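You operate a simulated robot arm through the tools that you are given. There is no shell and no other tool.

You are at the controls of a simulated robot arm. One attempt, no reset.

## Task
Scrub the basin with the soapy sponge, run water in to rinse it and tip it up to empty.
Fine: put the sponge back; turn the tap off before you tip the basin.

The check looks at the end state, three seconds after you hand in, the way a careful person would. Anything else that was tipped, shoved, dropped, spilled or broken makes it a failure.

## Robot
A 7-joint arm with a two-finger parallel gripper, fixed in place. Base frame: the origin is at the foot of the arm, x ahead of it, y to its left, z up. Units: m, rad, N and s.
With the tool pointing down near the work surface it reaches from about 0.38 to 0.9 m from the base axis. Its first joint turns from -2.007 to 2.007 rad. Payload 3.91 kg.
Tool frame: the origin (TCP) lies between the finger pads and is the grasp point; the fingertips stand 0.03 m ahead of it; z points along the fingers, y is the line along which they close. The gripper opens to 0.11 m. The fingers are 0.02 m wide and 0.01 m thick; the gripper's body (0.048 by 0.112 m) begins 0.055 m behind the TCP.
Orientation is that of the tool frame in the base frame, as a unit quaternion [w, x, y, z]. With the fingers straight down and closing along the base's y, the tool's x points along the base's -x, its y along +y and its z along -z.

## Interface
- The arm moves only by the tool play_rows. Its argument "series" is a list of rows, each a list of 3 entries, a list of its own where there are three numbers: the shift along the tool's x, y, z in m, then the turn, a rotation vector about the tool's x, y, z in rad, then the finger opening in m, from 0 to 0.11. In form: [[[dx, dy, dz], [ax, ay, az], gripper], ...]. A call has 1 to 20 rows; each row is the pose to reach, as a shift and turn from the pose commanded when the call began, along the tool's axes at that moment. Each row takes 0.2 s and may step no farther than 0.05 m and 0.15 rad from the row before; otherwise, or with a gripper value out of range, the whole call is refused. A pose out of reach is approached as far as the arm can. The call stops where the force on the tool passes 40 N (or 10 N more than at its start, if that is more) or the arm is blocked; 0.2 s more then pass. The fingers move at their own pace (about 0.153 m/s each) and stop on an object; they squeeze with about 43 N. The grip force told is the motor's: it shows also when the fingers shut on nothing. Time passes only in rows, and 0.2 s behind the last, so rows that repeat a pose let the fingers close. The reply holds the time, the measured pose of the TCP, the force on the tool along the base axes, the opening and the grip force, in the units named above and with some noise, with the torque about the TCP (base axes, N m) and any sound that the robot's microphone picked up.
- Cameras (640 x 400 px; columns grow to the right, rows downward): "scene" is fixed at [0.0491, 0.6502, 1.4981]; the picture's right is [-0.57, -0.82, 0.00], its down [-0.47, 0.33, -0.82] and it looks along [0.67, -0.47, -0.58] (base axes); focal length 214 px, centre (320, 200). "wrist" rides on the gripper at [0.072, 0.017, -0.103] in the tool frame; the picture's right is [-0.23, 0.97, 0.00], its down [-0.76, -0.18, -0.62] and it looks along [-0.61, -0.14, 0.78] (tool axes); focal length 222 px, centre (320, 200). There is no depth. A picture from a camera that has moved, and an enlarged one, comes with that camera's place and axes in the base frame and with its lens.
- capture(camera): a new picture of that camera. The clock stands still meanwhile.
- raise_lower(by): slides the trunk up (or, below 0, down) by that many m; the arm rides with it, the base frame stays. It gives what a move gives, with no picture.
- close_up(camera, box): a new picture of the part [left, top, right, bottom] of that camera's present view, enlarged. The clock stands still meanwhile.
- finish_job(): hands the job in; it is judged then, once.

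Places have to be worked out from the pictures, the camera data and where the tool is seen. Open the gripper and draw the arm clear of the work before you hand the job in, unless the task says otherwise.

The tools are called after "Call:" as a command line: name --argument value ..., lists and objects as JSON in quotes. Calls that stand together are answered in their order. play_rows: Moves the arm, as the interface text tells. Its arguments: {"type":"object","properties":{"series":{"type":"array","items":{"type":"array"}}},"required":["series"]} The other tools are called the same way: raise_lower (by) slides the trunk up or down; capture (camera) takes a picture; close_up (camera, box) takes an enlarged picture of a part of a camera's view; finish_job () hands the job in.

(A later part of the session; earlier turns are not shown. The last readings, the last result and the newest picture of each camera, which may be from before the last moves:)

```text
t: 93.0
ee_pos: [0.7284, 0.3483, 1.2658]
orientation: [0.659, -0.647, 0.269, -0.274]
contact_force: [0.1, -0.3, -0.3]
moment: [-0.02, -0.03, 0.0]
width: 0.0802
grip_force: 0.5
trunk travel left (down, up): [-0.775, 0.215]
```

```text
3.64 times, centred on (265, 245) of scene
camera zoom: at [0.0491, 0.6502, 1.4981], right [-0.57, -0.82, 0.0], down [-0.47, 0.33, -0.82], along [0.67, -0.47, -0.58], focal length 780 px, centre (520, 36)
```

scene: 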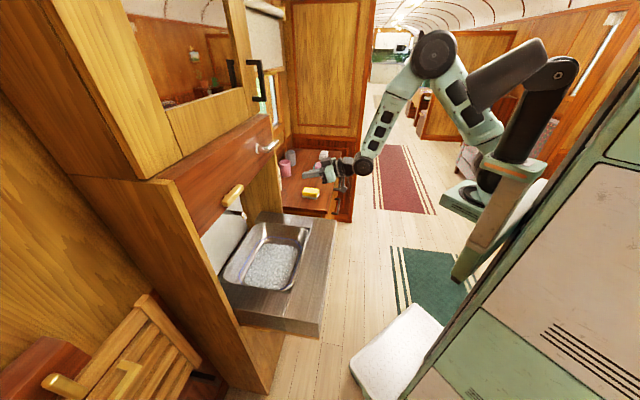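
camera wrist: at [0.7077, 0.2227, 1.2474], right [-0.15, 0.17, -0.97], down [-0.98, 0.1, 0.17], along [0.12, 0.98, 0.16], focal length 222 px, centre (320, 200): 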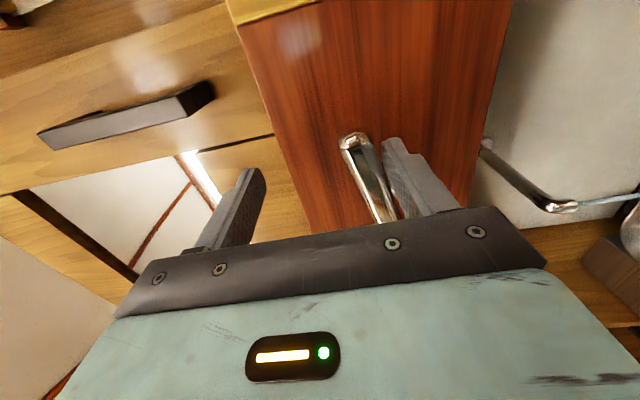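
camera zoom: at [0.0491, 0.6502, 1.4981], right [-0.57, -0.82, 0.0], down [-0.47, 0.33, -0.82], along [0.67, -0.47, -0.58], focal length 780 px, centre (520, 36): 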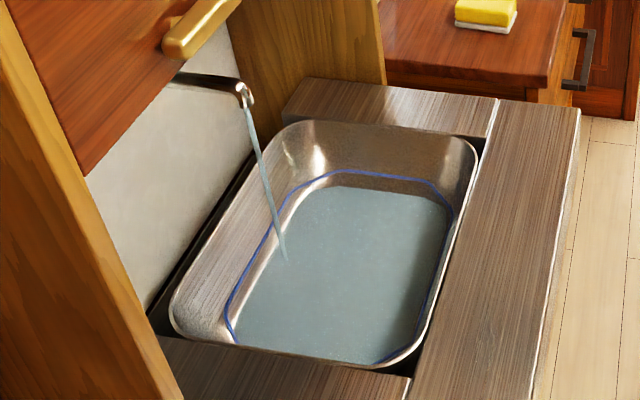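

At this rate it would take long; I lift the lever another 2 cm for a stronger flow and watch.

Call:
play_rows --series '[[[0, -0.008, 0], [0, 0, 0], 0.08], [[-0.002, -0.016, 0], [0, 0, 0], 0.08], [[-0.004, -0.022, 0], [0, 0, 0], 0.08], [[-0.004, -0.022, 0], [0, 0, 0], 0.08], [[-0.004, -0.022, 0], [0, 0, 0], 0.08]]'

Call:
close_up --camera "scene" --box '[200, 100, 360, 300]'

```text
t: 94.2
ee_pos: [0.7245, 0.3495, 1.2886]
orientation: [0.659, -0.647, 0.268, -0.274]
contact_force: [0.0, 0.0, -0.7]
moment: [-0.03, -0.01, -0.01]
width: 0.0803
grip_force: 0.1
trunk travel left (down, up): [-0.775, 0.215]
```

```text
2.00 times, centred on (280, 200) of scene
camera zoom: at [0.0491, 0.6502, 1.4981], right [-0.57, -0.82, 0.0], down [-0.47, 0.33, -0.82], along [0.67, -0.47, -0.58], focal length 429 px, centre (400, 200)
```

zoom: 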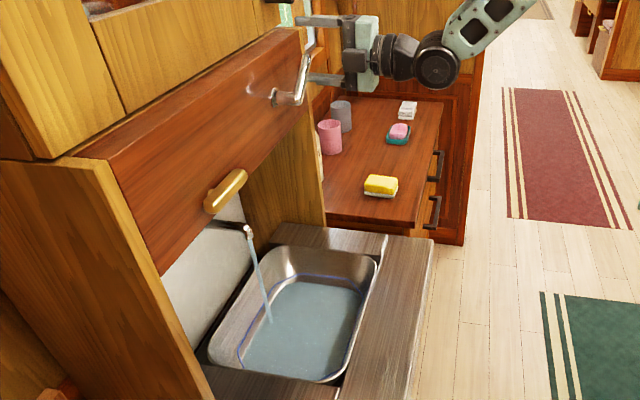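

The stream is stronger now with the lever raised further. I wait two seconds and check the level.

Call:
play_rows --series '[[[0, 0, 0], [0, 0, 0], 0.08], [[0, 0, 0], [0, 0, 0], 0.08], [[0, 0, 0], [0, 0, 0], 0.08], [[0, 0, 0], [0, 0, 0], 0.08], [[0, 0, 0], [0, 0, 0], 0.08], [[0, 0, 0], [0, 0, 0], 0.08], [[0, 0, 0], [0, 0, 0], 0.08], [[0, 0, 0], [0, 0, 0], 0.08], [[0, 0, 0], [0, 0, 0], 0.08], [[0, 0, 0], [0, 0, 0], 0.08]]'

Call:
close_up --camera "scene" --box '[210, 190, 320, 300]'

```text
t: 96.4
ee_pos: [0.7249, 0.3489, 1.2885]
orientation: [0.66, -0.647, 0.269, -0.273]
contact_force: [-0.3, 0.3, 0.7]
moment: [0.0, -0.04, 0.01]
width: 0.0799
grip_force: 0.1
trunk travel left (down, up): [-0.775, 0.215]
```

```text
3.64 times, centred on (265, 245) of scene
camera zoom: at [0.0491, 0.6502, 1.4981], right [-0.57, -0.82, 0.0], down [-0.47, 0.33, -0.82], along [0.67, -0.47, -0.58], focal length 780 px, centre (520, 36)
```

zoom: 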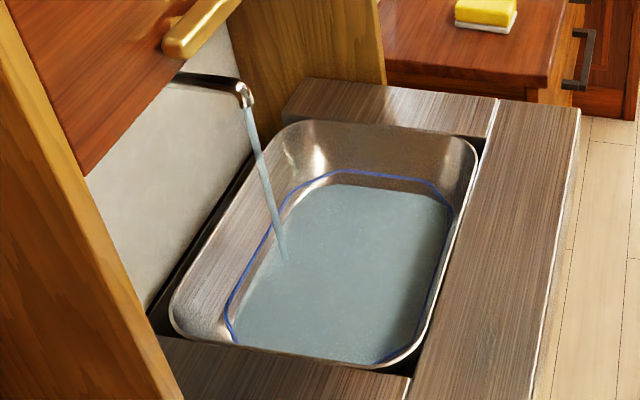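

Still rising; four more seconds, then another check.

Call:
play_rows --series '[[[0, 0, 0], [0, 0, 0], 0.08], [[0, 0, 0], [0, 0, 0], 0.08], [[0, 0, 0], [0, 0, 0], 0.08], [[0, 0, 0], [0, 0, 0], 0.08], [[0, 0, 0], [0, 0, 0], 0.08], [[0, 0, 0], [0, 0, 0], 0.08], [[0, 0, 0], [0, 0, 0], 0.08], [[0, 0, 0], [0, 0, 0], 0.08], [[0, 0, 0], [0, 0, 0], 0.08], [[0, 0, 0], [0, 0, 0], 0.08], [[0, 0, 0], [0, 0, 0], 0.08], [[0, 0, 0], [0, 0, 0], 0.08], [[0, 0, 0], [0, 0, 0], 0.08], [[0, 0, 0], [0, 0, 0], 0.08], [[0, 0, 0], [0, 0, 0], 0.08], [[0, 0, 0], [0, 0, 0], 0.08], [[0, 0, 0], [0, 0, 0], 0.08], [[0, 0, 0], [0, 0, 0], 0.08], [[0, 0, 0], [0, 0, 0], 0.08]]'

Call:
close_up --camera "scene" --box '[210, 190, 320, 300]'

```text
t: 100.4
ee_pos: [0.7258, 0.3499, 1.2892]
orientation: [0.659, -0.647, 0.269, -0.274]
contact_force: [0.4, -0.2, -0.5]
moment: [0.03, -0.02, 0.01]
width: 0.08
grip_force: 0.0
trunk travel left (down, up): [-0.775, 0.215]
```

```text
3.64 times, centred on (265, 245) of scene
camera zoom: at [0.0491, 0.6502, 1.4981], right [-0.57, -0.82, 0.0], down [-0.47, 0.33, -0.82], along [0.67, -0.47, -0.58], focal length 780 px, centre (520, 36)
```

zoom: 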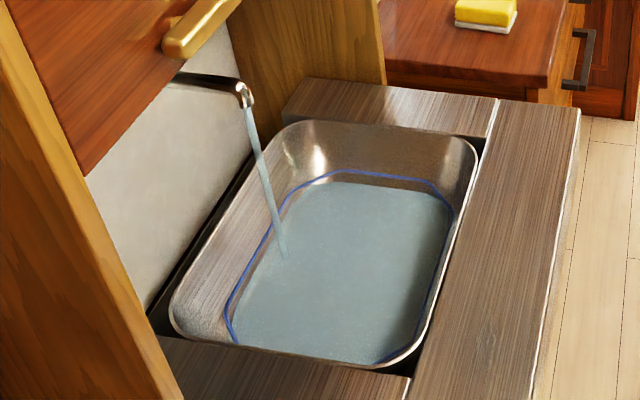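

The water edge is just short of the line now; I continue waiting.

Call:
play_rows --series '[[[0, 0, 0], [0, 0, 0], 0.08], [[0, 0, 0], [0, 0, 0], 0.08], [[0, 0, 0], [0, 0, 0], 0.08], [[0, 0, 0], [0, 0, 0], 0.08], [[0, 0, 0], [0, 0, 0], 0.08], [[0, 0, 0], [0, 0, 0], 0.08], [[0, 0, 0], [0, 0, 0], 0.08], [[0, 0, 0], [0, 0, 0], 0.08], [[0, 0, 0], [0, 0, 0], 0.08], [[0, 0, 0], [0, 0, 0], 0.08], [[0, 0, 0], [0, 0, 0], 0.08], [[0, 0, 0], [0, 0, 0], 0.08], [[0, 0, 0], [0, 0, 0], 0.08], [[0, 0, 0], [0, 0, 0], 0.08], [[0, 0, 0], [0, 0, 0], 0.08], [[0, 0, 0], [0, 0, 0], 0.08], [[0, 0, 0], [0, 0, 0], 0.08], [[0, 0, 0], [0, 0, 0], 0.08], [[0, 0, 0], [0, 0, 0], 0.08]]'

Call:
close_up --camera "scene" --box '[230, 220, 300, 290]'

```text
t: 104.4
ee_pos: [0.725, 0.3491, 1.2893]
orientation: [0.659, -0.647, 0.27, -0.274]
contact_force: [0.4, 0.2, 0.1]
moment: [0.02, 0.0, 0.01]
width: 0.0802
grip_force: 0.1
trunk travel left (down, up): [-0.775, 0.215]
```

```text
5.71 times, centred on (265, 255) of scene
camera zoom: at [0.0491, 0.6502, 1.4981], right [-0.57, -0.82, 0.0], down [-0.47, 0.33, -0.82], along [0.67, -0.47, -0.58], focal length 1226 px, centre (634, -114)
```

zoom: 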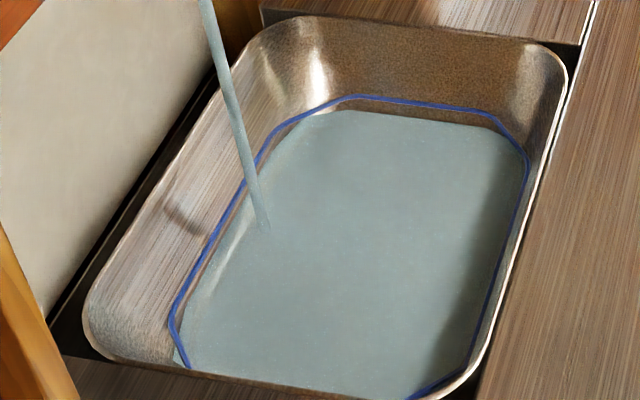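

Only a few millimetres remain to the blue line. Another four seconds.

Call:
play_rows --series '[[[0, 0, 0], [0, 0, 0], 0.08], [[0, 0, 0], [0, 0, 0], 0.08], [[0, 0, 0], [0, 0, 0], 0.08], [[0, 0, 0], [0, 0, 0], 0.08], [[0, 0, 0], [0, 0, 0], 0.08], [[0, 0, 0], [0, 0, 0], 0.08], [[0, 0, 0], [0, 0, 0], 0.08], [[0, 0, 0], [0, 0, 0], 0.08], [[0, 0, 0], [0, 0, 0], 0.08], [[0, 0, 0], [0, 0, 0], 0.08], [[0, 0, 0], [0, 0, 0], 0.08], [[0, 0, 0], [0, 0, 0], 0.08], [[0, 0, 0], [0, 0, 0], 0.08], [[0, 0, 0], [0, 0, 0], 0.08], [[0, 0, 0], [0, 0, 0], 0.08], [[0, 0, 0], [0, 0, 0], 0.08], [[0, 0, 0], [0, 0, 0], 0.08], [[0, 0, 0], [0, 0, 0], 0.08], [[0, 0, 0], [0, 0, 0], 0.08]]'

Call:
close_up --camera "scene" --box '[230, 220, 300, 290]'

```text
t: 108.4
ee_pos: [0.7251, 0.3494, 1.2888]
orientation: [0.659, -0.647, 0.268, -0.274]
contact_force: [-1.0, -0.8, -1.3]
moment: [-0.03, 0.0, 0.0]
width: 0.0798
grip_force: 0.1
trunk travel left (down, up): [-0.775, 0.215]
```

```text
5.71 times, centred on (265, 255) of scene
camera zoom: at [0.0491, 0.6502, 1.4981], right [-0.57, -0.82, 0.0], down [-0.47, 0.33, -0.82], along [0.67, -0.47, -0.58], focal length 1226 px, centre (634, -114)
```

zoom: 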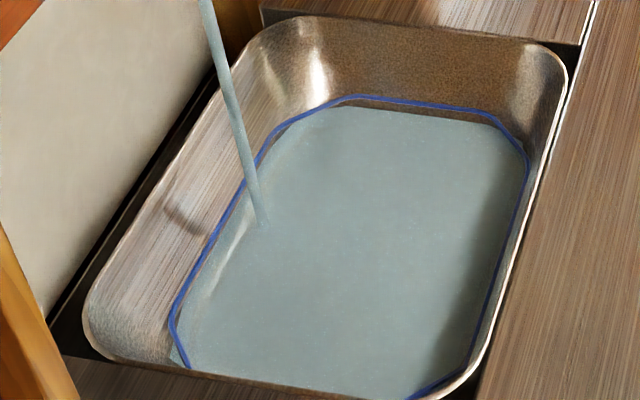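

Roughly 2 mm to the line remain; I give it eight more seconds in two spells.

Call:
play_rows --series '[[[0, 0, 0], [0, 0, 0], 0.08], [[0, 0, 0], [0, 0, 0], 0.08], [[0, 0, 0], [0, 0, 0], 0.08], [[0, 0, 0], [0, 0, 0], 0.08], [[0, 0, 0], [0, 0, 0], 0.08], [[0, 0, 0], [0, 0, 0], 0.08], [[0, 0, 0], [0, 0, 0], 0.08], [[0, 0, 0], [0, 0, 0], 0.08], [[0, 0, 0], [0, 0, 0], 0.08], [[0, 0, 0], [0, 0, 0], 0.08], [[0, 0, 0], [0, 0, 0], 0.08], [[0, 0, 0], [0, 0, 0], 0.08], [[0, 0, 0], [0, 0, 0], 0.08], [[0, 0, 0], [0, 0, 0], 0.08], [[0, 0, 0], [0, 0, 0], 0.08], [[0, 0, 0], [0, 0, 0], 0.08], [[0, 0, 0], [0, 0, 0], 0.08], [[0, 0, 0], [0, 0, 0], 0.08], [[0, 0, 0], [0, 0, 0], 0.08]]'

Call:
play_rows --series '[[[0, 0, 0], [0, 0, 0], 0.08], [[0, 0, 0], [0, 0, 0], 0.08], [[0, 0, 0], [0, 0, 0], 0.08], [[0, 0, 0], [0, 0, 0], 0.08], [[0, 0, 0], [0, 0, 0], 0.08], [[0, 0, 0], [0, 0, 0], 0.08], [[0, 0, 0], [0, 0, 0], 0.08], [[0, 0, 0], [0, 0, 0], 0.08], [[0, 0, 0], [0, 0, 0], 0.08], [[0, 0, 0], [0, 0, 0], 0.08]]'

Call:
close_up --camera "scene" --box '[230, 220, 300, 290]'

```text
t: 112.4
ee_pos: [0.7259, 0.3489, 1.2889]
orientation: [0.66, -0.647, 0.269, -0.273]
contact_force: [1.2, -0.3, 0.7]
moment: [0.02, 0.01, 0.02]
width: 0.08
grip_force: 0.0
trunk travel left (down, up): [-0.775, 0.215]
```

```text
t: 114.6
ee_pos: [0.7252, 0.3485, 1.288]
orientation: [0.66, -0.647, 0.268, -0.274]
contact_force: [0.1, -0.1, 0.8]
moment: [-0.03, -0.01, 0.02]
width: 0.0802
grip_force: 0.0
trunk travel left (down, up): [-0.775, 0.215]
```

```text
5.71 times, centred on (265, 255) of scene
camera zoom: at [0.0491, 0.6502, 1.4981], right [-0.57, -0.82, 0.0], down [-0.47, 0.33, -0.82], along [0.67, -0.47, -0.58], focal length 1226 px, centre (634, -114)
```

zoom: 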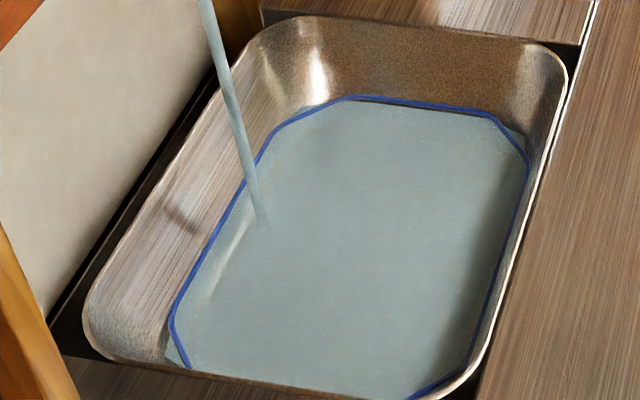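

The water is at the blue line. I turn the tap off by pushing the lever down to its stop with the upper finger.

Call:
play_rows --series '[[[0, 0.025, 0], [0, 0, 0], 0.08], [[0.002, 0.045, 0], [0, 0, 0], 0.08], [[0.004, 0.06, 0], [0, 0, 0], 0.08], [[0.004, 0.072, 0], [0, 0, 0], 0.08], [[0.004, 0.082, 0], [0, 0, 0], 0.08], [[0.004, 0.089, 0], [0, 0, 0], 0.08], [[0.004, 0.095, 0], [0, 0, 0], 0.08], [[0.004, 0.099, 0], [0, 0, 0], 0.08], [[0.004, 0.102, 0], [0, 0, 0], 0.08]]'

Call:
close_up --camera "scene" --box '[200, 100, 360, 300]'

Call:
capture --camera "wrist"

```text
t: 116.6
ee_pos: [0.7302, 0.3485, 1.1908]
orientation: [0.662, -0.644, 0.268, -0.274]
contact_force: [4.6, 1.7, 17.3]
moment: [0.1, 0.24, 0.04]
width: 0.0886
grip_force: 8.0
trunk travel left (down, up): [-0.775, 0.215]
```

```text
2.00 times, centred on (280, 200) of scene
camera zoom: at [0.0491, 0.6502, 1.4981], right [-0.57, -0.82, 0.0], down [-0.47, 0.33, -0.82], along [0.67, -0.47, -0.58], focal length 429 px, centre (400, 200)
```

zoom: 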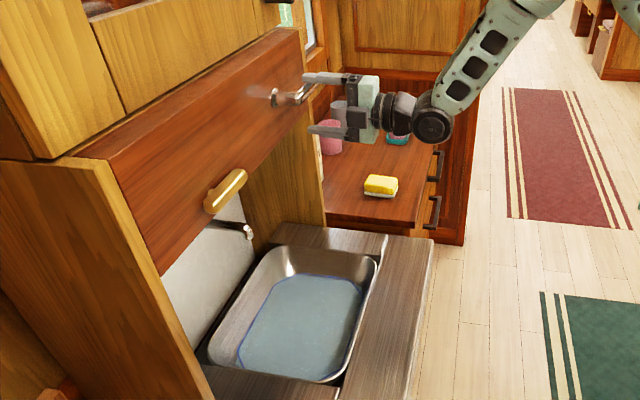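

```text
taken
camera wrist: at [0.7094, 0.2237, 1.1703], right [-0.14, 0.18, -0.97], down [-0.98, 0.1, 0.16], along [0.12, 0.98, 0.16], focal length 222 px, centre (320, 200)
```

wrist: 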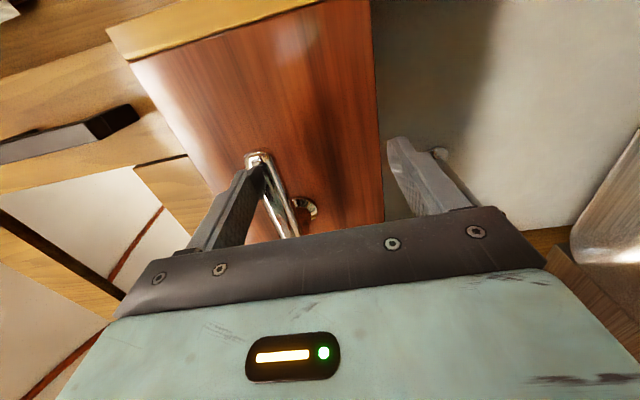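

The stream has stopped with the lever on its stop. I centre the fingers around the lever again, withdraw straight back, and check that the tap stays off.

Call:
play_rows --series '[[[0, -0.02, 0], [0, 0, 0], 0.08], [[0, -0.035, 0], [0, 0, 0], 0.08], [[0, -0.035, -0.03], [0, 0, 0], 0.08], [[0, -0.035, -0.07], [0, 0, 0], 0.08], [[0, -0.035, -0.11], [0, 0, 0], 0.08], [[0, -0.035, -0.15], [0, 0, 0], 0.08], [[0, -0.035, -0.15], [0, 0, 0], 0.08]]'

Call:
close_up --camera "scene" --box '[200, 130, 340, 300]'

```text
t: 118.2
ee_pos: [0.6235, 0.2417, 1.217]
orientation: [0.659, -0.647, 0.268, -0.275]
contact_force: [0.4, 0.3, 0.6]
moment: [0.0, -0.02, 0.0]
width: 0.0801
grip_force: 0.0
trunk travel left (down, up): [-0.775, 0.215]
```

```text
2.35 times, centred on (270, 215) of scene
camera zoom: at [0.0491, 0.6502, 1.4981], right [-0.57, -0.82, 0.0], down [-0.47, 0.33, -0.82], along [0.67, -0.47, -0.58], focal length 505 px, centre (438, 165)
```

zoom: 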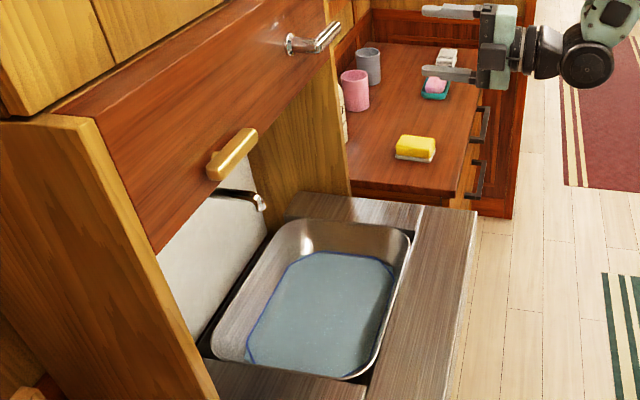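

The tap is off and the water rests at the line. Now I turn the tool back to pointing down so I can inspect the basin's front rim for a way to lift it.

Call:
play_rows --series '[[[0, 0, 0], [0, 0, 0.145], 0.08], [[0, 0, 0], [0, 0, 0.29], 0.08], [[0, 0, 0], [0, 0, 0.435], 0.08], [[0, 0, 0], [0, 0, 0.58], 0.08], [[0, 0, 0], [0, 0, 0.725], 0.08], [[0, 0, 0], [0, 0, 0.87], 0.08], [[0, 0, 0], [0, 0, 1.015], 0.08], [[0, 0, 0], [0, 0, 1.16], 0.08], [[0, 0, 0], [0, 0, 1.305], 0.08], [[0, 0, 0], [0, 0, 1.45], 0.08], [[0, 0, 0], [0, 0, 1.57], 0.08], [[0, 0, 0], [0, 0, 1.57], 0.08]]'

Call:
play_rows --series '[[[0, 0, 0], [0, 0.145, 0], 0.08], [[0, 0, 0], [0, 0.29, 0], 0.08], [[0, 0, 0], [0, 0.435, 0], 0.08], [[0, 0, 0], [0, 0.58, 0], 0.08], [[0, 0, 0], [0, 0.725, 0], 0.08], [[0, 0, 0], [0, 0.87, 0], 0.08], [[0, 0, 0], [0, 1.015, 0], 0.08], [[0, 0, 0], [0, 1.16, 0], 0.08], [[0, 0, 0], [0, 1.305, 0], 0.08], [[0, 0, 0], [0, 1.45, 0], 0.08], [[0, 0, 0], [0, 1.57, 0], 0.08], [[0, 0, 0], [0, 1.57, 0], 0.08]]'

```text
t: 120.8
ee_pos: [0.6227, 0.2423, 1.2189]
orientation: [0.66, -0.267, 0.647, 0.273]
contact_force: [-0.8, 0.0, -0.1]
moment: [0.0, 0.0, 0.04]
width: 0.0799
grip_force: 0.1
trunk travel left (down, up): [-0.775, 0.215]
```

```text
t: 123.4
ee_pos: [0.6215, 0.2418, 1.2187]
orientation: [0.009, -0.382, 0.924, 0.002]
contact_force: [0.7, -0.4, 0.7]
moment: [-0.01, 0.0, -0.02]
width: 0.0803
grip_force: 0.1
trunk travel left (down, up): [-0.775, 0.215]
```

Back to pointing down. I move in front of the basin, lower the trunk 0.2 m, and photograph the front rim from above.

Call:
play_rows --series '[[[0.003, 0.04, 0], [0, 0.018, 0], 0.08], [[0.006, 0.08, 0], [0, 0.018, 0], 0.08], [[0.009, 0.12, 0], [0, 0.018, 0], 0.08], [[0.011, 0.148, 0], [0, 0.018, 0], 0.08], [[0.011, 0.148, 0], [0, 0.018, 0], 0.08]]'

Call:
raise_lower --by -0.25

Call:
capture --camera "wrist"

Call:
close_up --camera "wrist" --box '[200, 80, 480, 240]'

Call:
capture --camera "scene"

```text
t: 124.6
ee_pos: [0.5099, 0.3383, 1.2178]
orientation: [0.001, -0.382, 0.924, -0.001]
contact_force: [-0.5, 1.0, -0.1]
moment: [-0.03, 0.0, -0.01]
width: 0.0799
grip_force: 0.1
trunk travel left (down, up): [-0.775, 0.215]
```

```text
t: 127.2
ee_pos: [0.5104, 0.3391, 0.9682]
orientation: [0.001, -0.382, 0.924, 0.0]
contact_force: [0.8, 0.0, 0.0]
moment: [-0.01, -0.01, -0.03]
width: 0.0802
grip_force: 0.0
trunk travel left (down, up): [-0.525, 0.465]
```

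```text
taken
camera wrist: at [0.4478, 0.2995, 1.071], right [-0.53, 0.85, 0.0], down [0.66, 0.41, 0.63], along [0.53, 0.33, -0.78], focal length 222 px, centre (320, 200)
```

wrist: 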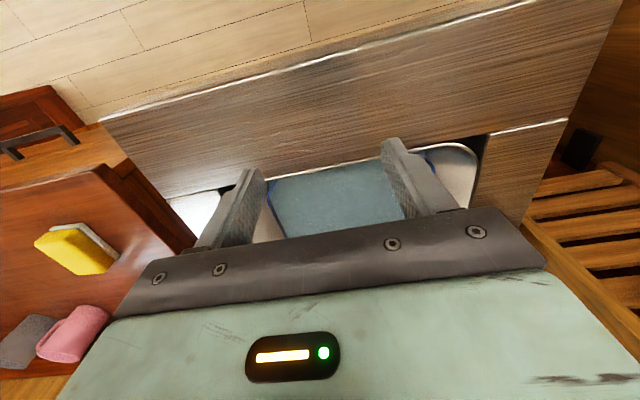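

```text
2.29 times, centred on (340, 160) of wrist
camera zoom: at [0.4478, 0.2995, 1.071], right [-0.53, 0.85, 0.0], down [0.66, 0.41, 0.63], along [0.53, 0.33, -0.78], focal length 508 px, centre (274, 291)
```

zoom: 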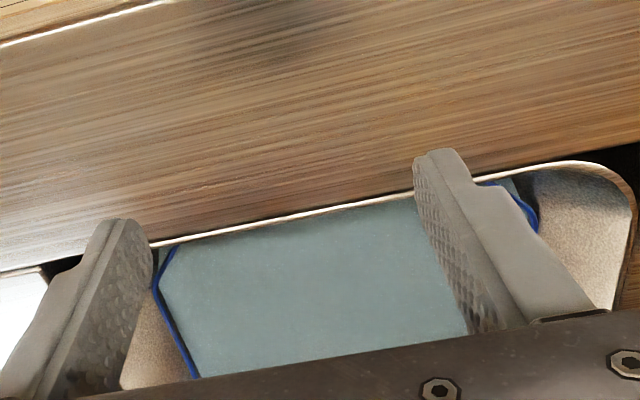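

```text
taken
```

scene: 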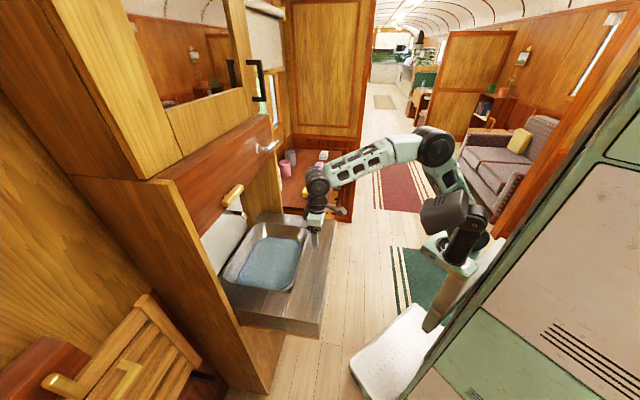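

The front rim sits tight against the front strip, with open gaps only at its rounded corners and a wide slot along the back. I move a little over the basin to inspect the back edge and how it is hinged.

Call:
play_rows --series '[[[-0.03, 0, -0.03], [0, 0, 0], 0.08], [[-0.07, 0, -0.03], [0, 0, 0], 0.08], [[-0.1, 0, -0.03], [0, 0, 0], 0.08], [[-0.1, 0, -0.03], [0, 0, 0], 0.08]]'

Call:
capture --camera "wrist"

Call:
close_up --camera "wrist" --box '[380, 80, 640, 280]'

Call:
close_up --camera "wrist" --box '[60, 40, 320, 240]'

Call:
close_up --camera "scene" --box '[215, 230, 275, 300]'

```text
t: 128.2
ee_pos: [0.5822, 0.4093, 0.9978]
orientation: [0.001, -0.381, 0.924, -0.001]
contact_force: [0.2, 0.0, 1.0]
moment: [0.01, -0.01, -0.07]
width: 0.08
grip_force: 0.0
trunk travel left (down, up): [-0.525, 0.465]
```

```text
taken
camera wrist: at [0.5191, 0.3703, 1.1005], right [-0.53, 0.85, 0.0], down [0.66, 0.41, 0.62], along [0.53, 0.33, -0.78], focal length 222 px, centre (320, 200)
```

wrist: 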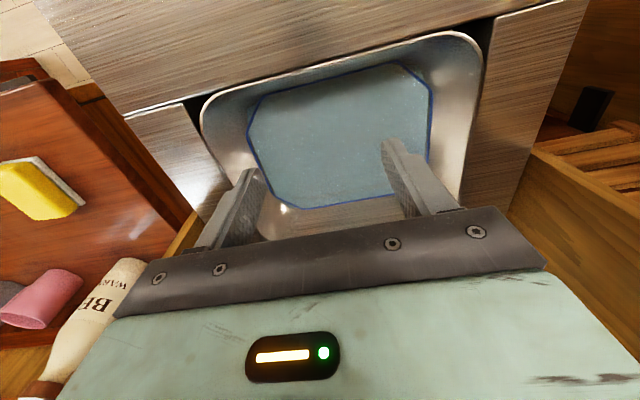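

```text
2.00 times, centred on (510, 180) of wrist
camera zoom: at [0.5191, 0.3703, 1.1005], right [-0.53, 0.85, 0.0], down [0.66, 0.41, 0.62], along [0.53, 0.33, -0.78], focal length 444 px, centre (-60, 240)
```

zoom: 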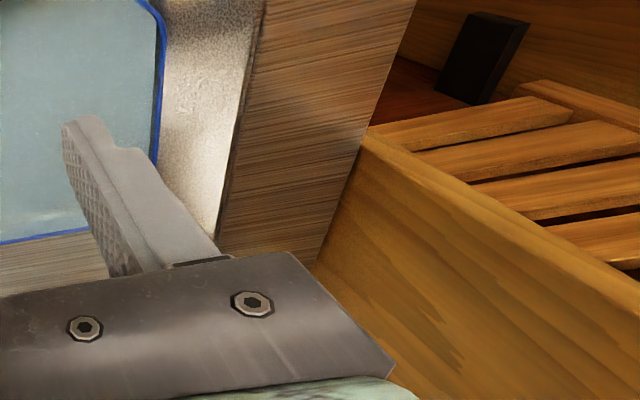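

```text
2.00 times, centred on (190, 140) of wrist
camera zoom: at [0.5191, 0.3703, 1.1005], right [-0.53, 0.85, 0.0], down [0.66, 0.41, 0.62], along [0.53, 0.33, -0.78], focal length 444 px, centre (580, 320)
```

zoom: 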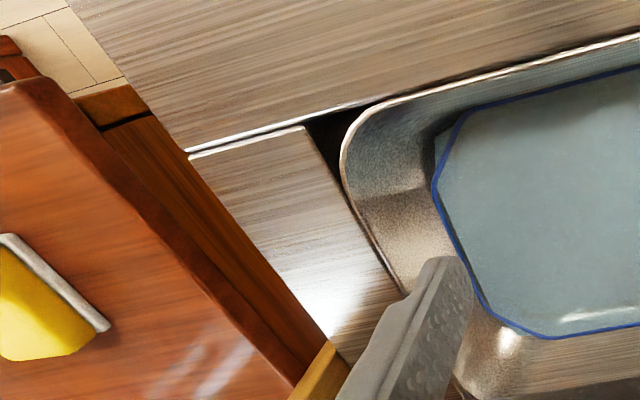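

```text
5.71 times, centred on (245, 265) of scene
camera zoom: at [0.0491, 0.6502, 1.4981], right [-0.57, -0.82, 0.0], down [-0.47, 0.33, -0.82], along [0.67, -0.47, -0.58], focal length 1226 px, centre (749, -171)
```

zoom: 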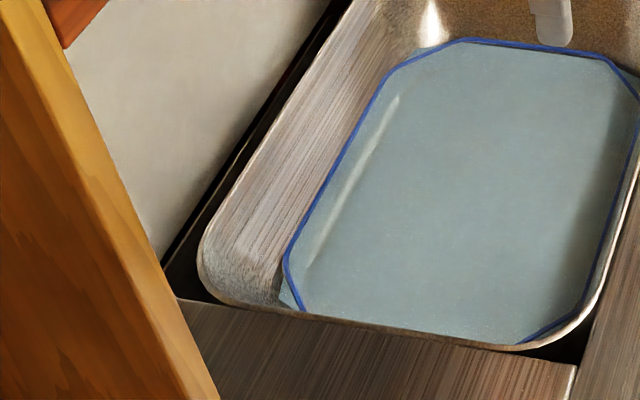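

I measure the counter top near z 0.842 and see only narrow gaps around the basin. I zoom hard on the front rim, both front corners and the brass lever to decide how it tips.

Call:
close_up --camera "scene" --box '[270, 255, 310, 300]'

Call:
close_up --camera "scene" --box '[290, 210, 330, 255]'

Call:
close_up --camera "scene" --box '[210, 170, 260, 225]'

Call:
close_up --camera "wrist" --box '[420, 10, 520, 90]'

Call:
close_up --camera "wrist" --box '[180, 60, 280, 140]'

```text
8.89 times, centred on (290, 278) of scene
camera zoom: at [0.0491, 0.6502, 1.4981], right [-0.57, -0.82, 0.0], down [-0.47, 0.33, -0.82], along [0.67, -0.47, -0.58], focal length 1906 px, centre (587, -489)
```

zoom: 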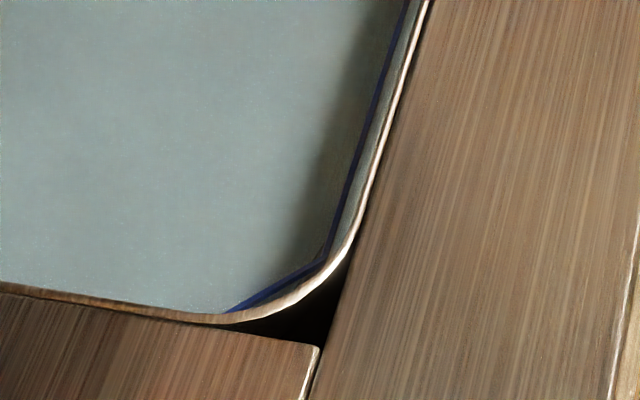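

```text
8.89 times, centred on (310, 232) of scene
camera zoom: at [0.0491, 0.6502, 1.4981], right [-0.57, -0.82, 0.0], down [-0.47, 0.33, -0.82], along [0.67, -0.47, -0.58], focal length 1906 px, centre (409, -89)
```

zoom: 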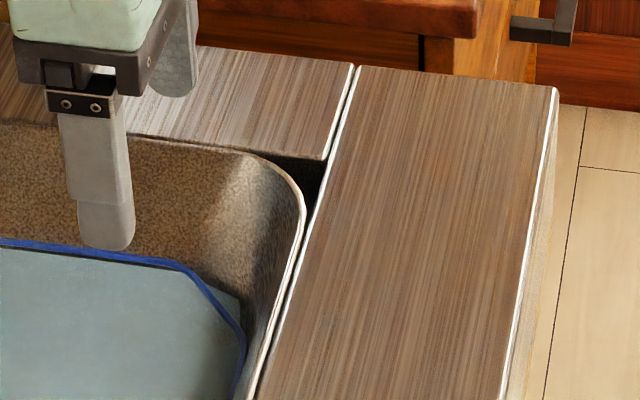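

```text
7.27 times, centred on (235, 198) of scene
camera zoom: at [0.0491, 0.6502, 1.4981], right [-0.57, -0.82, 0.0], down [-0.47, 0.33, -0.82], along [0.67, -0.47, -0.58], focal length 1560 px, centre (938, 218)
```

zoom: 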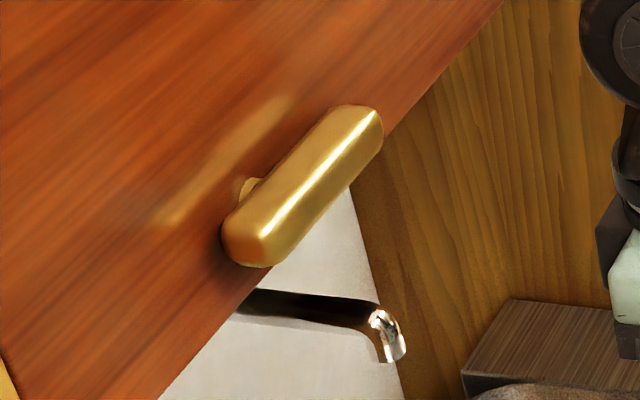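

```text
5.00 times, centred on (470, 50) of wrist
camera zoom: at [0.5191, 0.3703, 1.1005], right [-0.53, 0.85, 0.0], down [0.66, 0.41, 0.62], along [0.53, 0.33, -0.78], focal length 1111 px, centre (-430, 950)
```

zoom: 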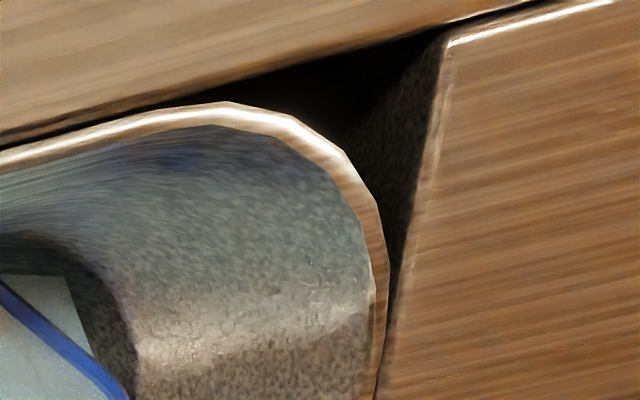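

```text
5.00 times, centred on (230, 100) of wrist
camera zoom: at [0.5191, 0.3703, 1.1005], right [-0.53, 0.85, 0.0], down [0.66, 0.41, 0.62], along [0.53, 0.33, -0.78], focal length 1111 px, centre (770, 700)
```

zoom: 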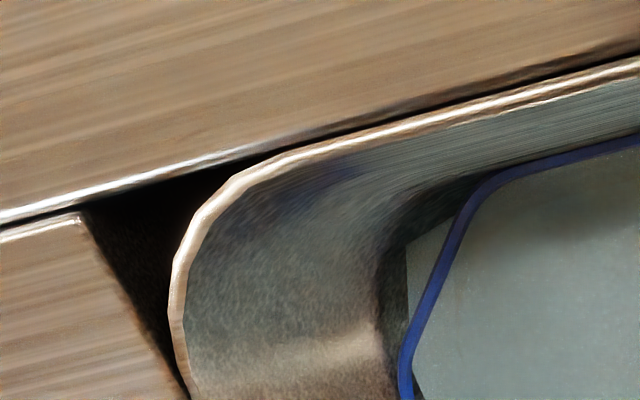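

The brass bar is still unexplained: it may be a second control of the wash unit. I back off and bring the wrist camera in front of it for a proper look before touching anything.

Call:
play_rows --series '[[[0.045, 0, 0], [0, 0, 0], 0.08], [[0.09, 0.01, 0], [0, 0, 0], 0.08], [[0.13, 0.03, 0], [0, 0, 0], 0.08], [[0.16, 0.06, 0], [0, 0, 0], 0.08], [[0.18, 0.09, 0], [0, 0, 0], 0.08], [[0.18, 0.09, 0], [0, 0, 0], 0.08]]'

Call:
raise_lower --by 0.2

Call:
play_rows --series '[[[0, 0, 0], [0, -0.14, 0], 0.08], [[0, 0, 0], [0, -0.28, 0], 0.08], [[0, 0, 0], [0, -0.42, 0], 0.08], [[0, 0, 0], [0, -0.56, 0], 0.08], [[0, 0, 0], [0, -0.7, 0], 0.08], [[0, 0, 0], [0, -0.7, 0], 0.08]]'

Call:
capture --camera "wrist"

Call:
close_up --camera "wrist" --box '[200, 40, 520, 240]'

```text
t: 129.6
ee_pos: [0.3902, 0.3455, 0.9983]
orientation: [0.001, -0.382, 0.924, 0.0]
contact_force: [-0.2, 0.3, 0.3]
moment: [0.0, -0.01, 0.0]
width: 0.0801
grip_force: 0.0
trunk travel left (down, up): [-0.525, 0.465]
```

```text
t: 131.7
ee_pos: [0.39, 0.3463, 1.1989]
orientation: [0.0, -0.382, 0.924, -0.001]
contact_force: [-0.3, -0.9, 0.3]
moment: [0.03, -0.02, 0.0]
width: 0.0799
grip_force: 0.0
trunk travel left (down, up): [-0.725, 0.265]
```

```text
t: 133.1
ee_pos: [0.3995, 0.3455, 1.1992]
orientation: [0.322, -0.35, 0.87, 0.13]
contact_force: [0.0, 0.5, 0.4]
moment: [0.01, 0.0, 0.0]
width: 0.0799
grip_force: 0.0
trunk travel left (down, up): [-0.725, 0.265]
```

```text
taken
camera wrist: at [0.3007, 0.2725, 1.2313], right [-0.55, 0.82, 0.15], down [0.25, -0.01, 0.97], along [0.8, 0.57, -0.2], focal length 222 px, centre (320, 200)
```

wrist: 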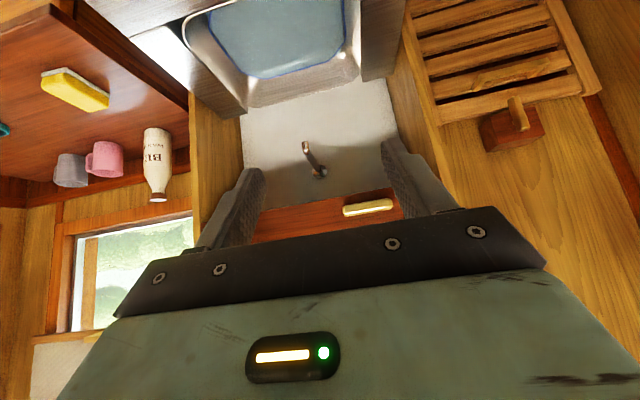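

```text
2.00 times, centred on (360, 140) of wrist
camera zoom: at [0.3007, 0.2725, 1.2313], right [-0.55, 0.82, 0.15], down [0.25, -0.01, 0.97], along [0.8, 0.57, -0.2], focal length 444 px, centre (240, 320)
```

zoom: 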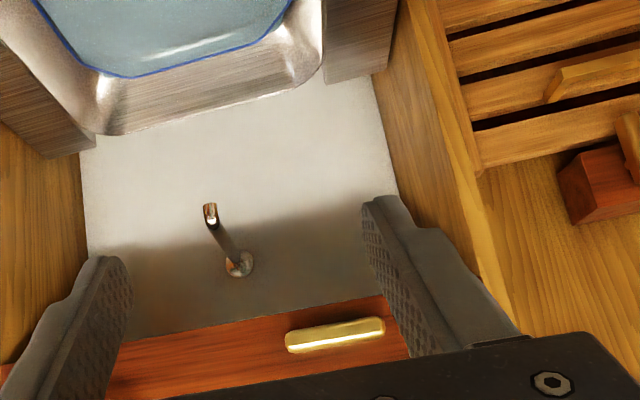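

The bar shows but not its mounting. I tilt the tool further toward horizontal and move a bit closer so the camera sees the bar from slightly below.

Call:
play_rows --series '[[[0, 0, 0], [0, -0.14, 0], 0.08], [[0, 0, 0], [0, -0.28, 0], 0.08], [[0, 0, 0], [0, -0.42, 0], 0.08], [[0, 0, 0], [0, -0.5, 0], 0.08], [[0, 0, 0], [0, -0.5, 0], 0.08]]'

Call:
capture --camera "wrist"

Call:
close_up --camera "wrist" --box '[240, 80, 480, 230]'

```text
t: 134.3
ee_pos: [0.4006, 0.3452, 1.2002]
orientation: [0.528, -0.305, 0.764, 0.212]
contact_force: [-0.1, 0.5, -0.7]
moment: [-0.04, 0.02, 0.0]
width: 0.08
grip_force: 0.1
trunk travel left (down, up): [-0.725, 0.265]
```

```text
taken
camera wrist: at [0.3018, 0.2723, 1.1688], right [-0.61, 0.76, 0.21], down [-0.1, -0.35, 0.93], along [0.78, 0.55, 0.29], focal length 222 px, centre (320, 200)
```

wrist: 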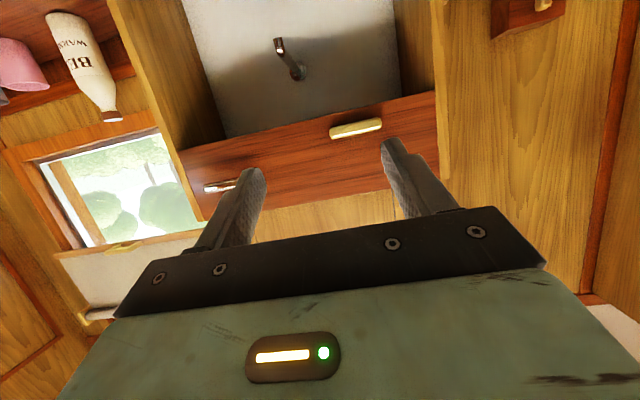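

```text
2.67 times, centred on (360, 155) of wrist
camera zoom: at [0.3018, 0.2723, 1.1688], right [-0.61, 0.76, 0.21], down [-0.1, -0.35, 0.93], along [0.78, 0.55, 0.29], focal length 592 px, centre (213, 320)
```

zoom: 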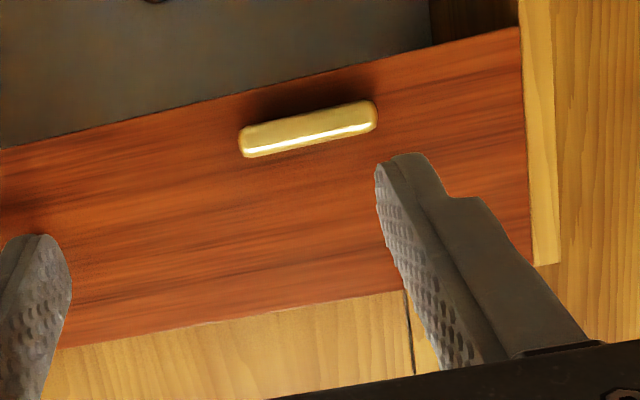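

From in front, the bar hides its own post; its mounting is near the mirror position of the tap about the spout, so it may be the wash unit's second control. I roll the tool so the camera looks at it from the right side.

Call:
play_rows --series '[[[0, 0, 0], [0, -0.13, 0], 0.08], [[0, 0, 0], [0, -0.26, 0], 0.08], [[0, 0, 0], [0, -0.37, 0], 0.08], [[0, 0, 0], [0, -0.37, 0], 0.08]]'

Call:
play_rows --series '[[[0, 0, 0], [0, 0, -0.145], 0.08], [[0, 0, 0], [0, 0, -0.29], 0.08], [[0, 0, 0], [0, 0, -0.435], 0.08], [[0, 0, 0], [0, 0, -0.58], 0.08], [[0, 0, 0], [0, 0, -0.725], 0.08], [[0, 0, 0], [0, 0, -0.87], 0.08], [[0, 0, 0], [0, 0, -1.015], 0.08], [[0, 0, 0], [0, 0, -1.16], 0.08], [[0, 0, 0], [0, 0, -1.305], 0.08], [[0, 0, 0], [0, 0, -1.45], 0.08], [[0, 0, 0], [0, 0, -1.57], 0.08], [[0, 0, 0], [0, 0, -1.57], 0.08]]'

Call:
capture --camera "wrist"

Call:
close_up --camera "wrist" --box '[260, 20, 480, 180]'

```text
t: 135.3
ee_pos: [0.3881, 0.3464, 1.1982]
orientation: [0.653, -0.271, 0.653, 0.27]
contact_force: [0.8, -0.4, 0.4]
moment: [-0.02, -0.01, -0.04]
width: 0.08
grip_force: 0.2
trunk travel left (down, up): [-0.725, 0.265]
```

```text
t: 137.9
ee_pos: [0.3895, 0.3461, 1.1979]
orientation: [0.653, -0.653, 0.27, -0.272]
contact_force: [0.3, 0.2, 0.5]
moment: [0.02, 0.01, 0.0]
width: 0.0802
grip_force: 0.1
trunk travel left (down, up): [-0.725, 0.265]
```

```text
taken
camera wrist: at [0.3692, 0.222, 1.1804], right [-0.16, 0.16, -0.97], down [-0.98, 0.1, 0.18], along [0.12, 0.98, 0.14], focal length 222 px, centre (320, 200)
```

wrist: 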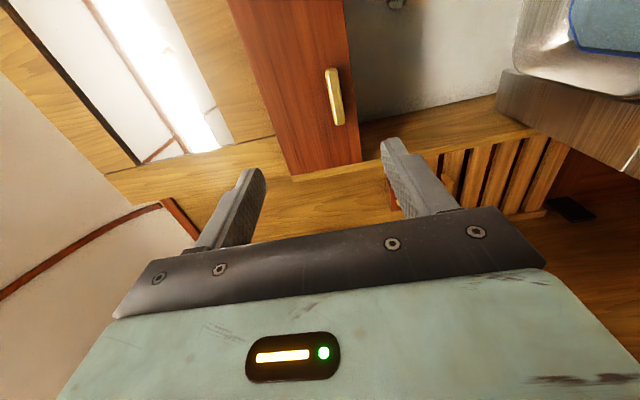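

```text
2.50 times, centred on (370, 100) of wrist
camera zoom: at [0.3692, 0.222, 1.1804], right [-0.16, 0.16, -0.97], down [-0.98, 0.1, 0.18], along [0.12, 0.98, 0.14], focal length 555 px, centre (195, 450)
```

zoom: 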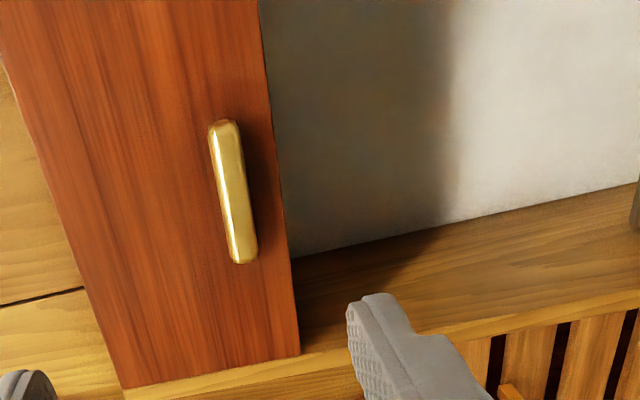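

The bar hugs the panel with a hidden short post. I compare it with the other brass piece at the lower left of the scene and look again at the basin's surroundings.

Call:
close_up --camera "scene" --box '[0, 280, 200, 400]'

Call:
close_up --camera "wrist" --box '[380, 0, 640, 230]'

Call:
close_up --camera "scene" --box '[120, 60, 300, 220]'

```text
3.20 times, centred on (100, 340) of scene
camera zoom: at [0.0491, 0.6502, 1.4981], right [-0.57, -0.82, 0.0], down [-0.47, 0.33, -0.82], along [0.67, -0.47, -0.58], focal length 686 px, centre (1024, -248)
```

zoom: 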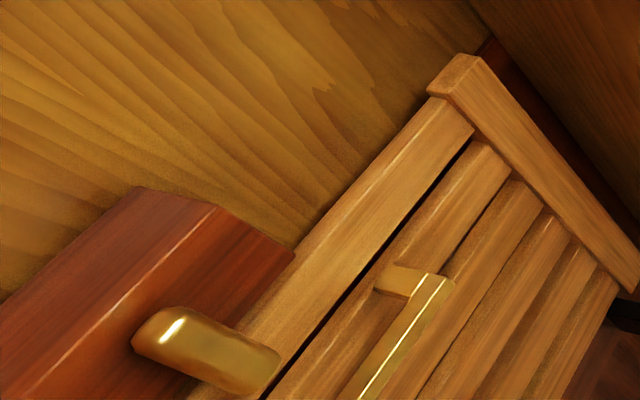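

```text
1.74 times, centred on (510, 115) of wrist
camera zoom: at [0.3692, 0.222, 1.1804], right [-0.16, 0.16, -0.97], down [-0.98, 0.1, 0.18], along [0.12, 0.98, 0.14], focal length 386 px, centre (-10, 348)
```

zoom: 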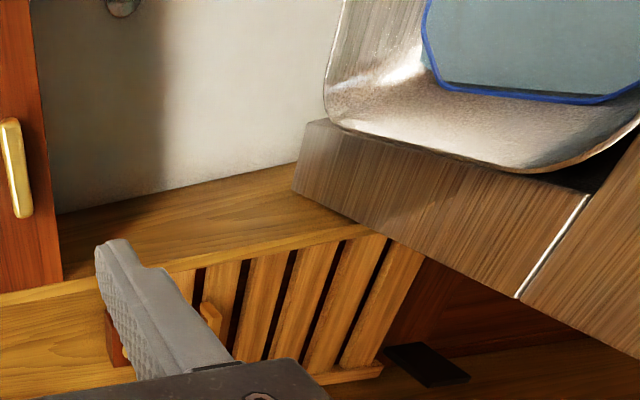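

```text
2.50 times, centred on (210, 140) of scene
camera zoom: at [0.0491, 0.6502, 1.4981], right [-0.57, -0.82, 0.0], down [-0.47, 0.33, -0.82], along [0.67, -0.47, -0.58], focal length 536 px, centre (595, 350)
```

zoom: 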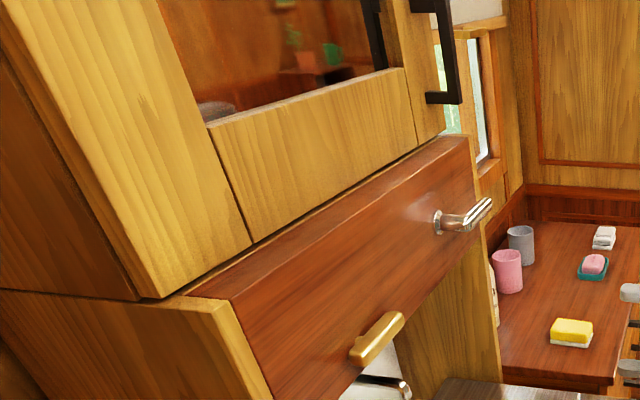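

I'll do a gentle, reversible test of the brass bar: bring the fingers above and below its right end, and check the alignment before touching.

Call:
play_rows --series '[[[0.002, 0.01, 0.045], [0, 0, 0], 0.08], [[0.002, 0.023, 0.09], [0, 0, 0], 0.08], [[0.002, 0.023, 0.135], [0, 0, 0], 0.08], [[0.002, 0.023, 0.18], [0, 0, 0], 0.08], [[0.002, 0.023, 0.21], [0, 0, 0], 0.08], [[0.002, 0.023, 0.21], [0, 0, 0], 0.08]]'

Call:
capture --camera "wrist"

Call:
close_up --camera "scene" --box '[200, 140, 320, 240]'

```text
t: 139.3
ee_pos: [0.541, 0.4931, 1.1758]
orientation: [0.653, -0.653, 0.27, -0.272]
contact_force: [0.3, -1.0, 0.4]
moment: [0.02, 0.0, -0.02]
width: 0.0802
grip_force: 0.1
trunk travel left (down, up): [-0.725, 0.265]
```

```text
taken
camera wrist: at [0.5198, 0.3687, 1.1587], right [-0.16, 0.16, -0.97], down [-0.98, 0.1, 0.18], along [0.12, 0.98, 0.14], focal length 222 px, centre (320, 200)
```

wrist: 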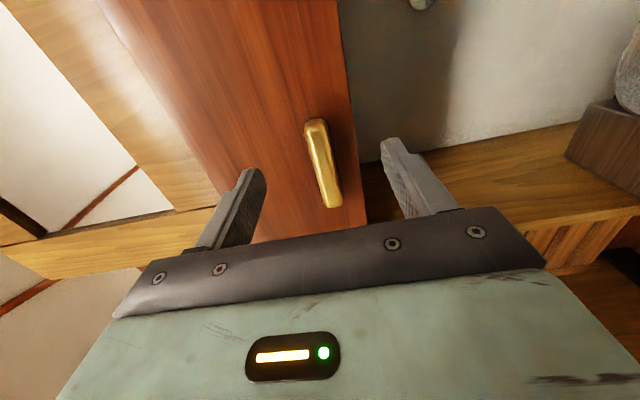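

```text
4.00 times, centred on (260, 190) of scene
camera zoom: at [0.0491, 0.6502, 1.4981], right [-0.57, -0.82, 0.0], down [-0.47, 0.33, -0.82], along [0.67, -0.47, -0.58], focal length 858 px, centre (560, 240)
```

zoom: 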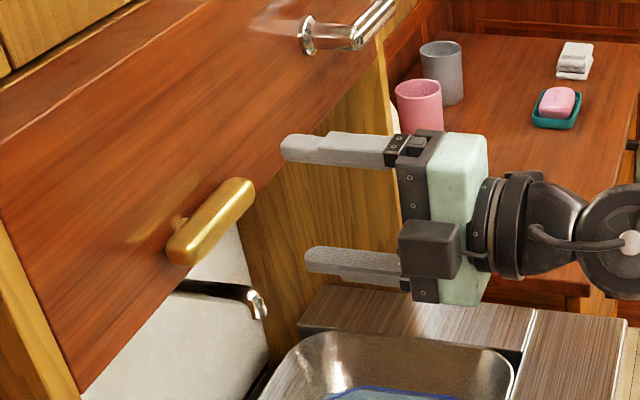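

The bar is level at z 1.175, 2 cm off the panel, nicely between the fingers. I advance 5 cm and press gently down on its right end.

Call:
play_rows --series '[[[0, 0, 0.03], [0, 0, 0], 0.08], [[0, 0, 0.053], [0, 0, 0], 0.08], [[0, 0.015, 0.053], [0, 0, 0], 0.08], [[0, 0.026, 0.053], [0, 0, 0], 0.08], [[0, 0.031, 0.053], [0, 0, 0], 0.08], [[0, 0.034, 0.053], [0, 0, 0], 0.08]]'

Call:
close_up --camera "scene" --box '[200, 140, 320, 300]'

Call:
capture --camera "wrist"

```text
t: 140.7
ee_pos: [0.5783, 0.5306, 1.1415]
orientation: [0.654, -0.653, 0.271, -0.272]
contact_force: [-0.2, 0.3, -0.4]
moment: [0.01, 0.0, 0.0]
width: 0.0799
grip_force: 0.1
trunk travel left (down, up): [-0.725, 0.265]
```

```text
2.50 times, centred on (260, 220) of scene
camera zoom: at [0.0491, 0.6502, 1.4981], right [-0.57, -0.82, 0.0], down [-0.47, 0.33, -0.82], along [0.67, -0.47, -0.58], focal length 536 px, centre (470, 150)
```

zoom: 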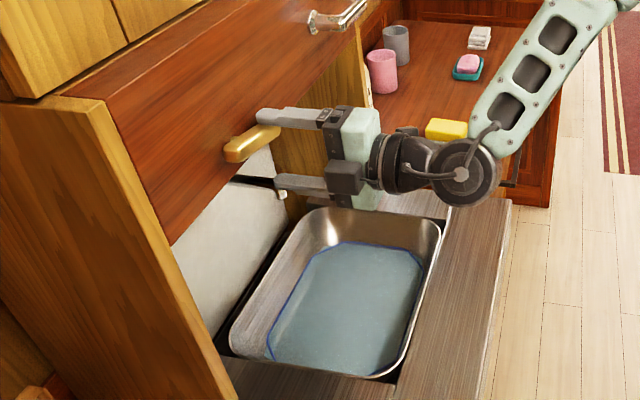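

```text
taken
camera wrist: at [0.5568, 0.4063, 1.1236], right [-0.16, 0.16, -0.97], down [-0.98, 0.1, 0.18], along [0.12, 0.98, 0.14], focal length 222 px, centre (320, 200)
```

wrist: 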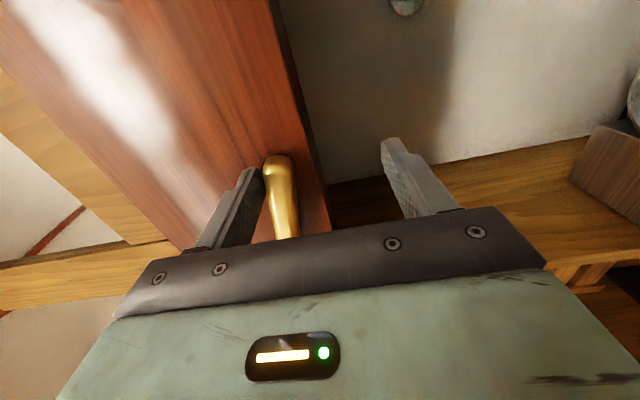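

No contact yet. I press down further in small steps.

Call:
play_rows --series '[[[0, 0.004, 0], [0, 0, 0], 0.08], [[0, 0.008, 0], [0, 0, 0], 0.08], [[0, 0.012, 0], [0, 0, 0], 0.08]]'

Call:
close_up --camera "scene" --box '[200, 140, 320, 300]'

```text
t: 141.5
ee_pos: [0.5781, 0.5308, 1.1285]
orientation: [0.654, -0.652, 0.272, -0.271]
contact_force: [0.1, -0.3, -0.4]
moment: [-0.01, 0.0, 0.02]
width: 0.0801
grip_force: 0.0
trunk travel left (down, up): [-0.725, 0.265]
```

```text
2.50 times, centred on (260, 220) of scene
camera zoom: at [0.0491, 0.6502, 1.4981], right [-0.57, -0.82, 0.0], down [-0.47, 0.33, -0.82], along [0.67, -0.47, -0.58], focal length 536 px, centre (470, 150)
```

zoom: 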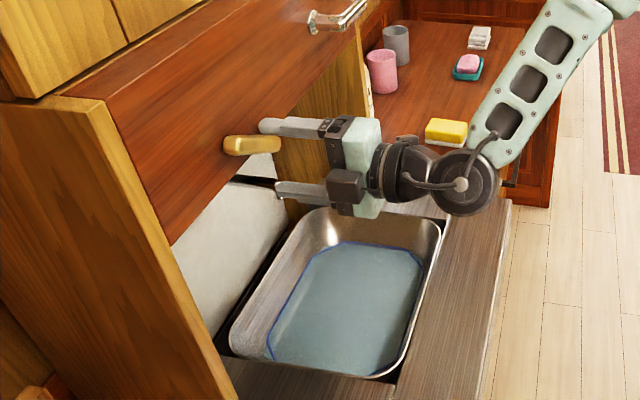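

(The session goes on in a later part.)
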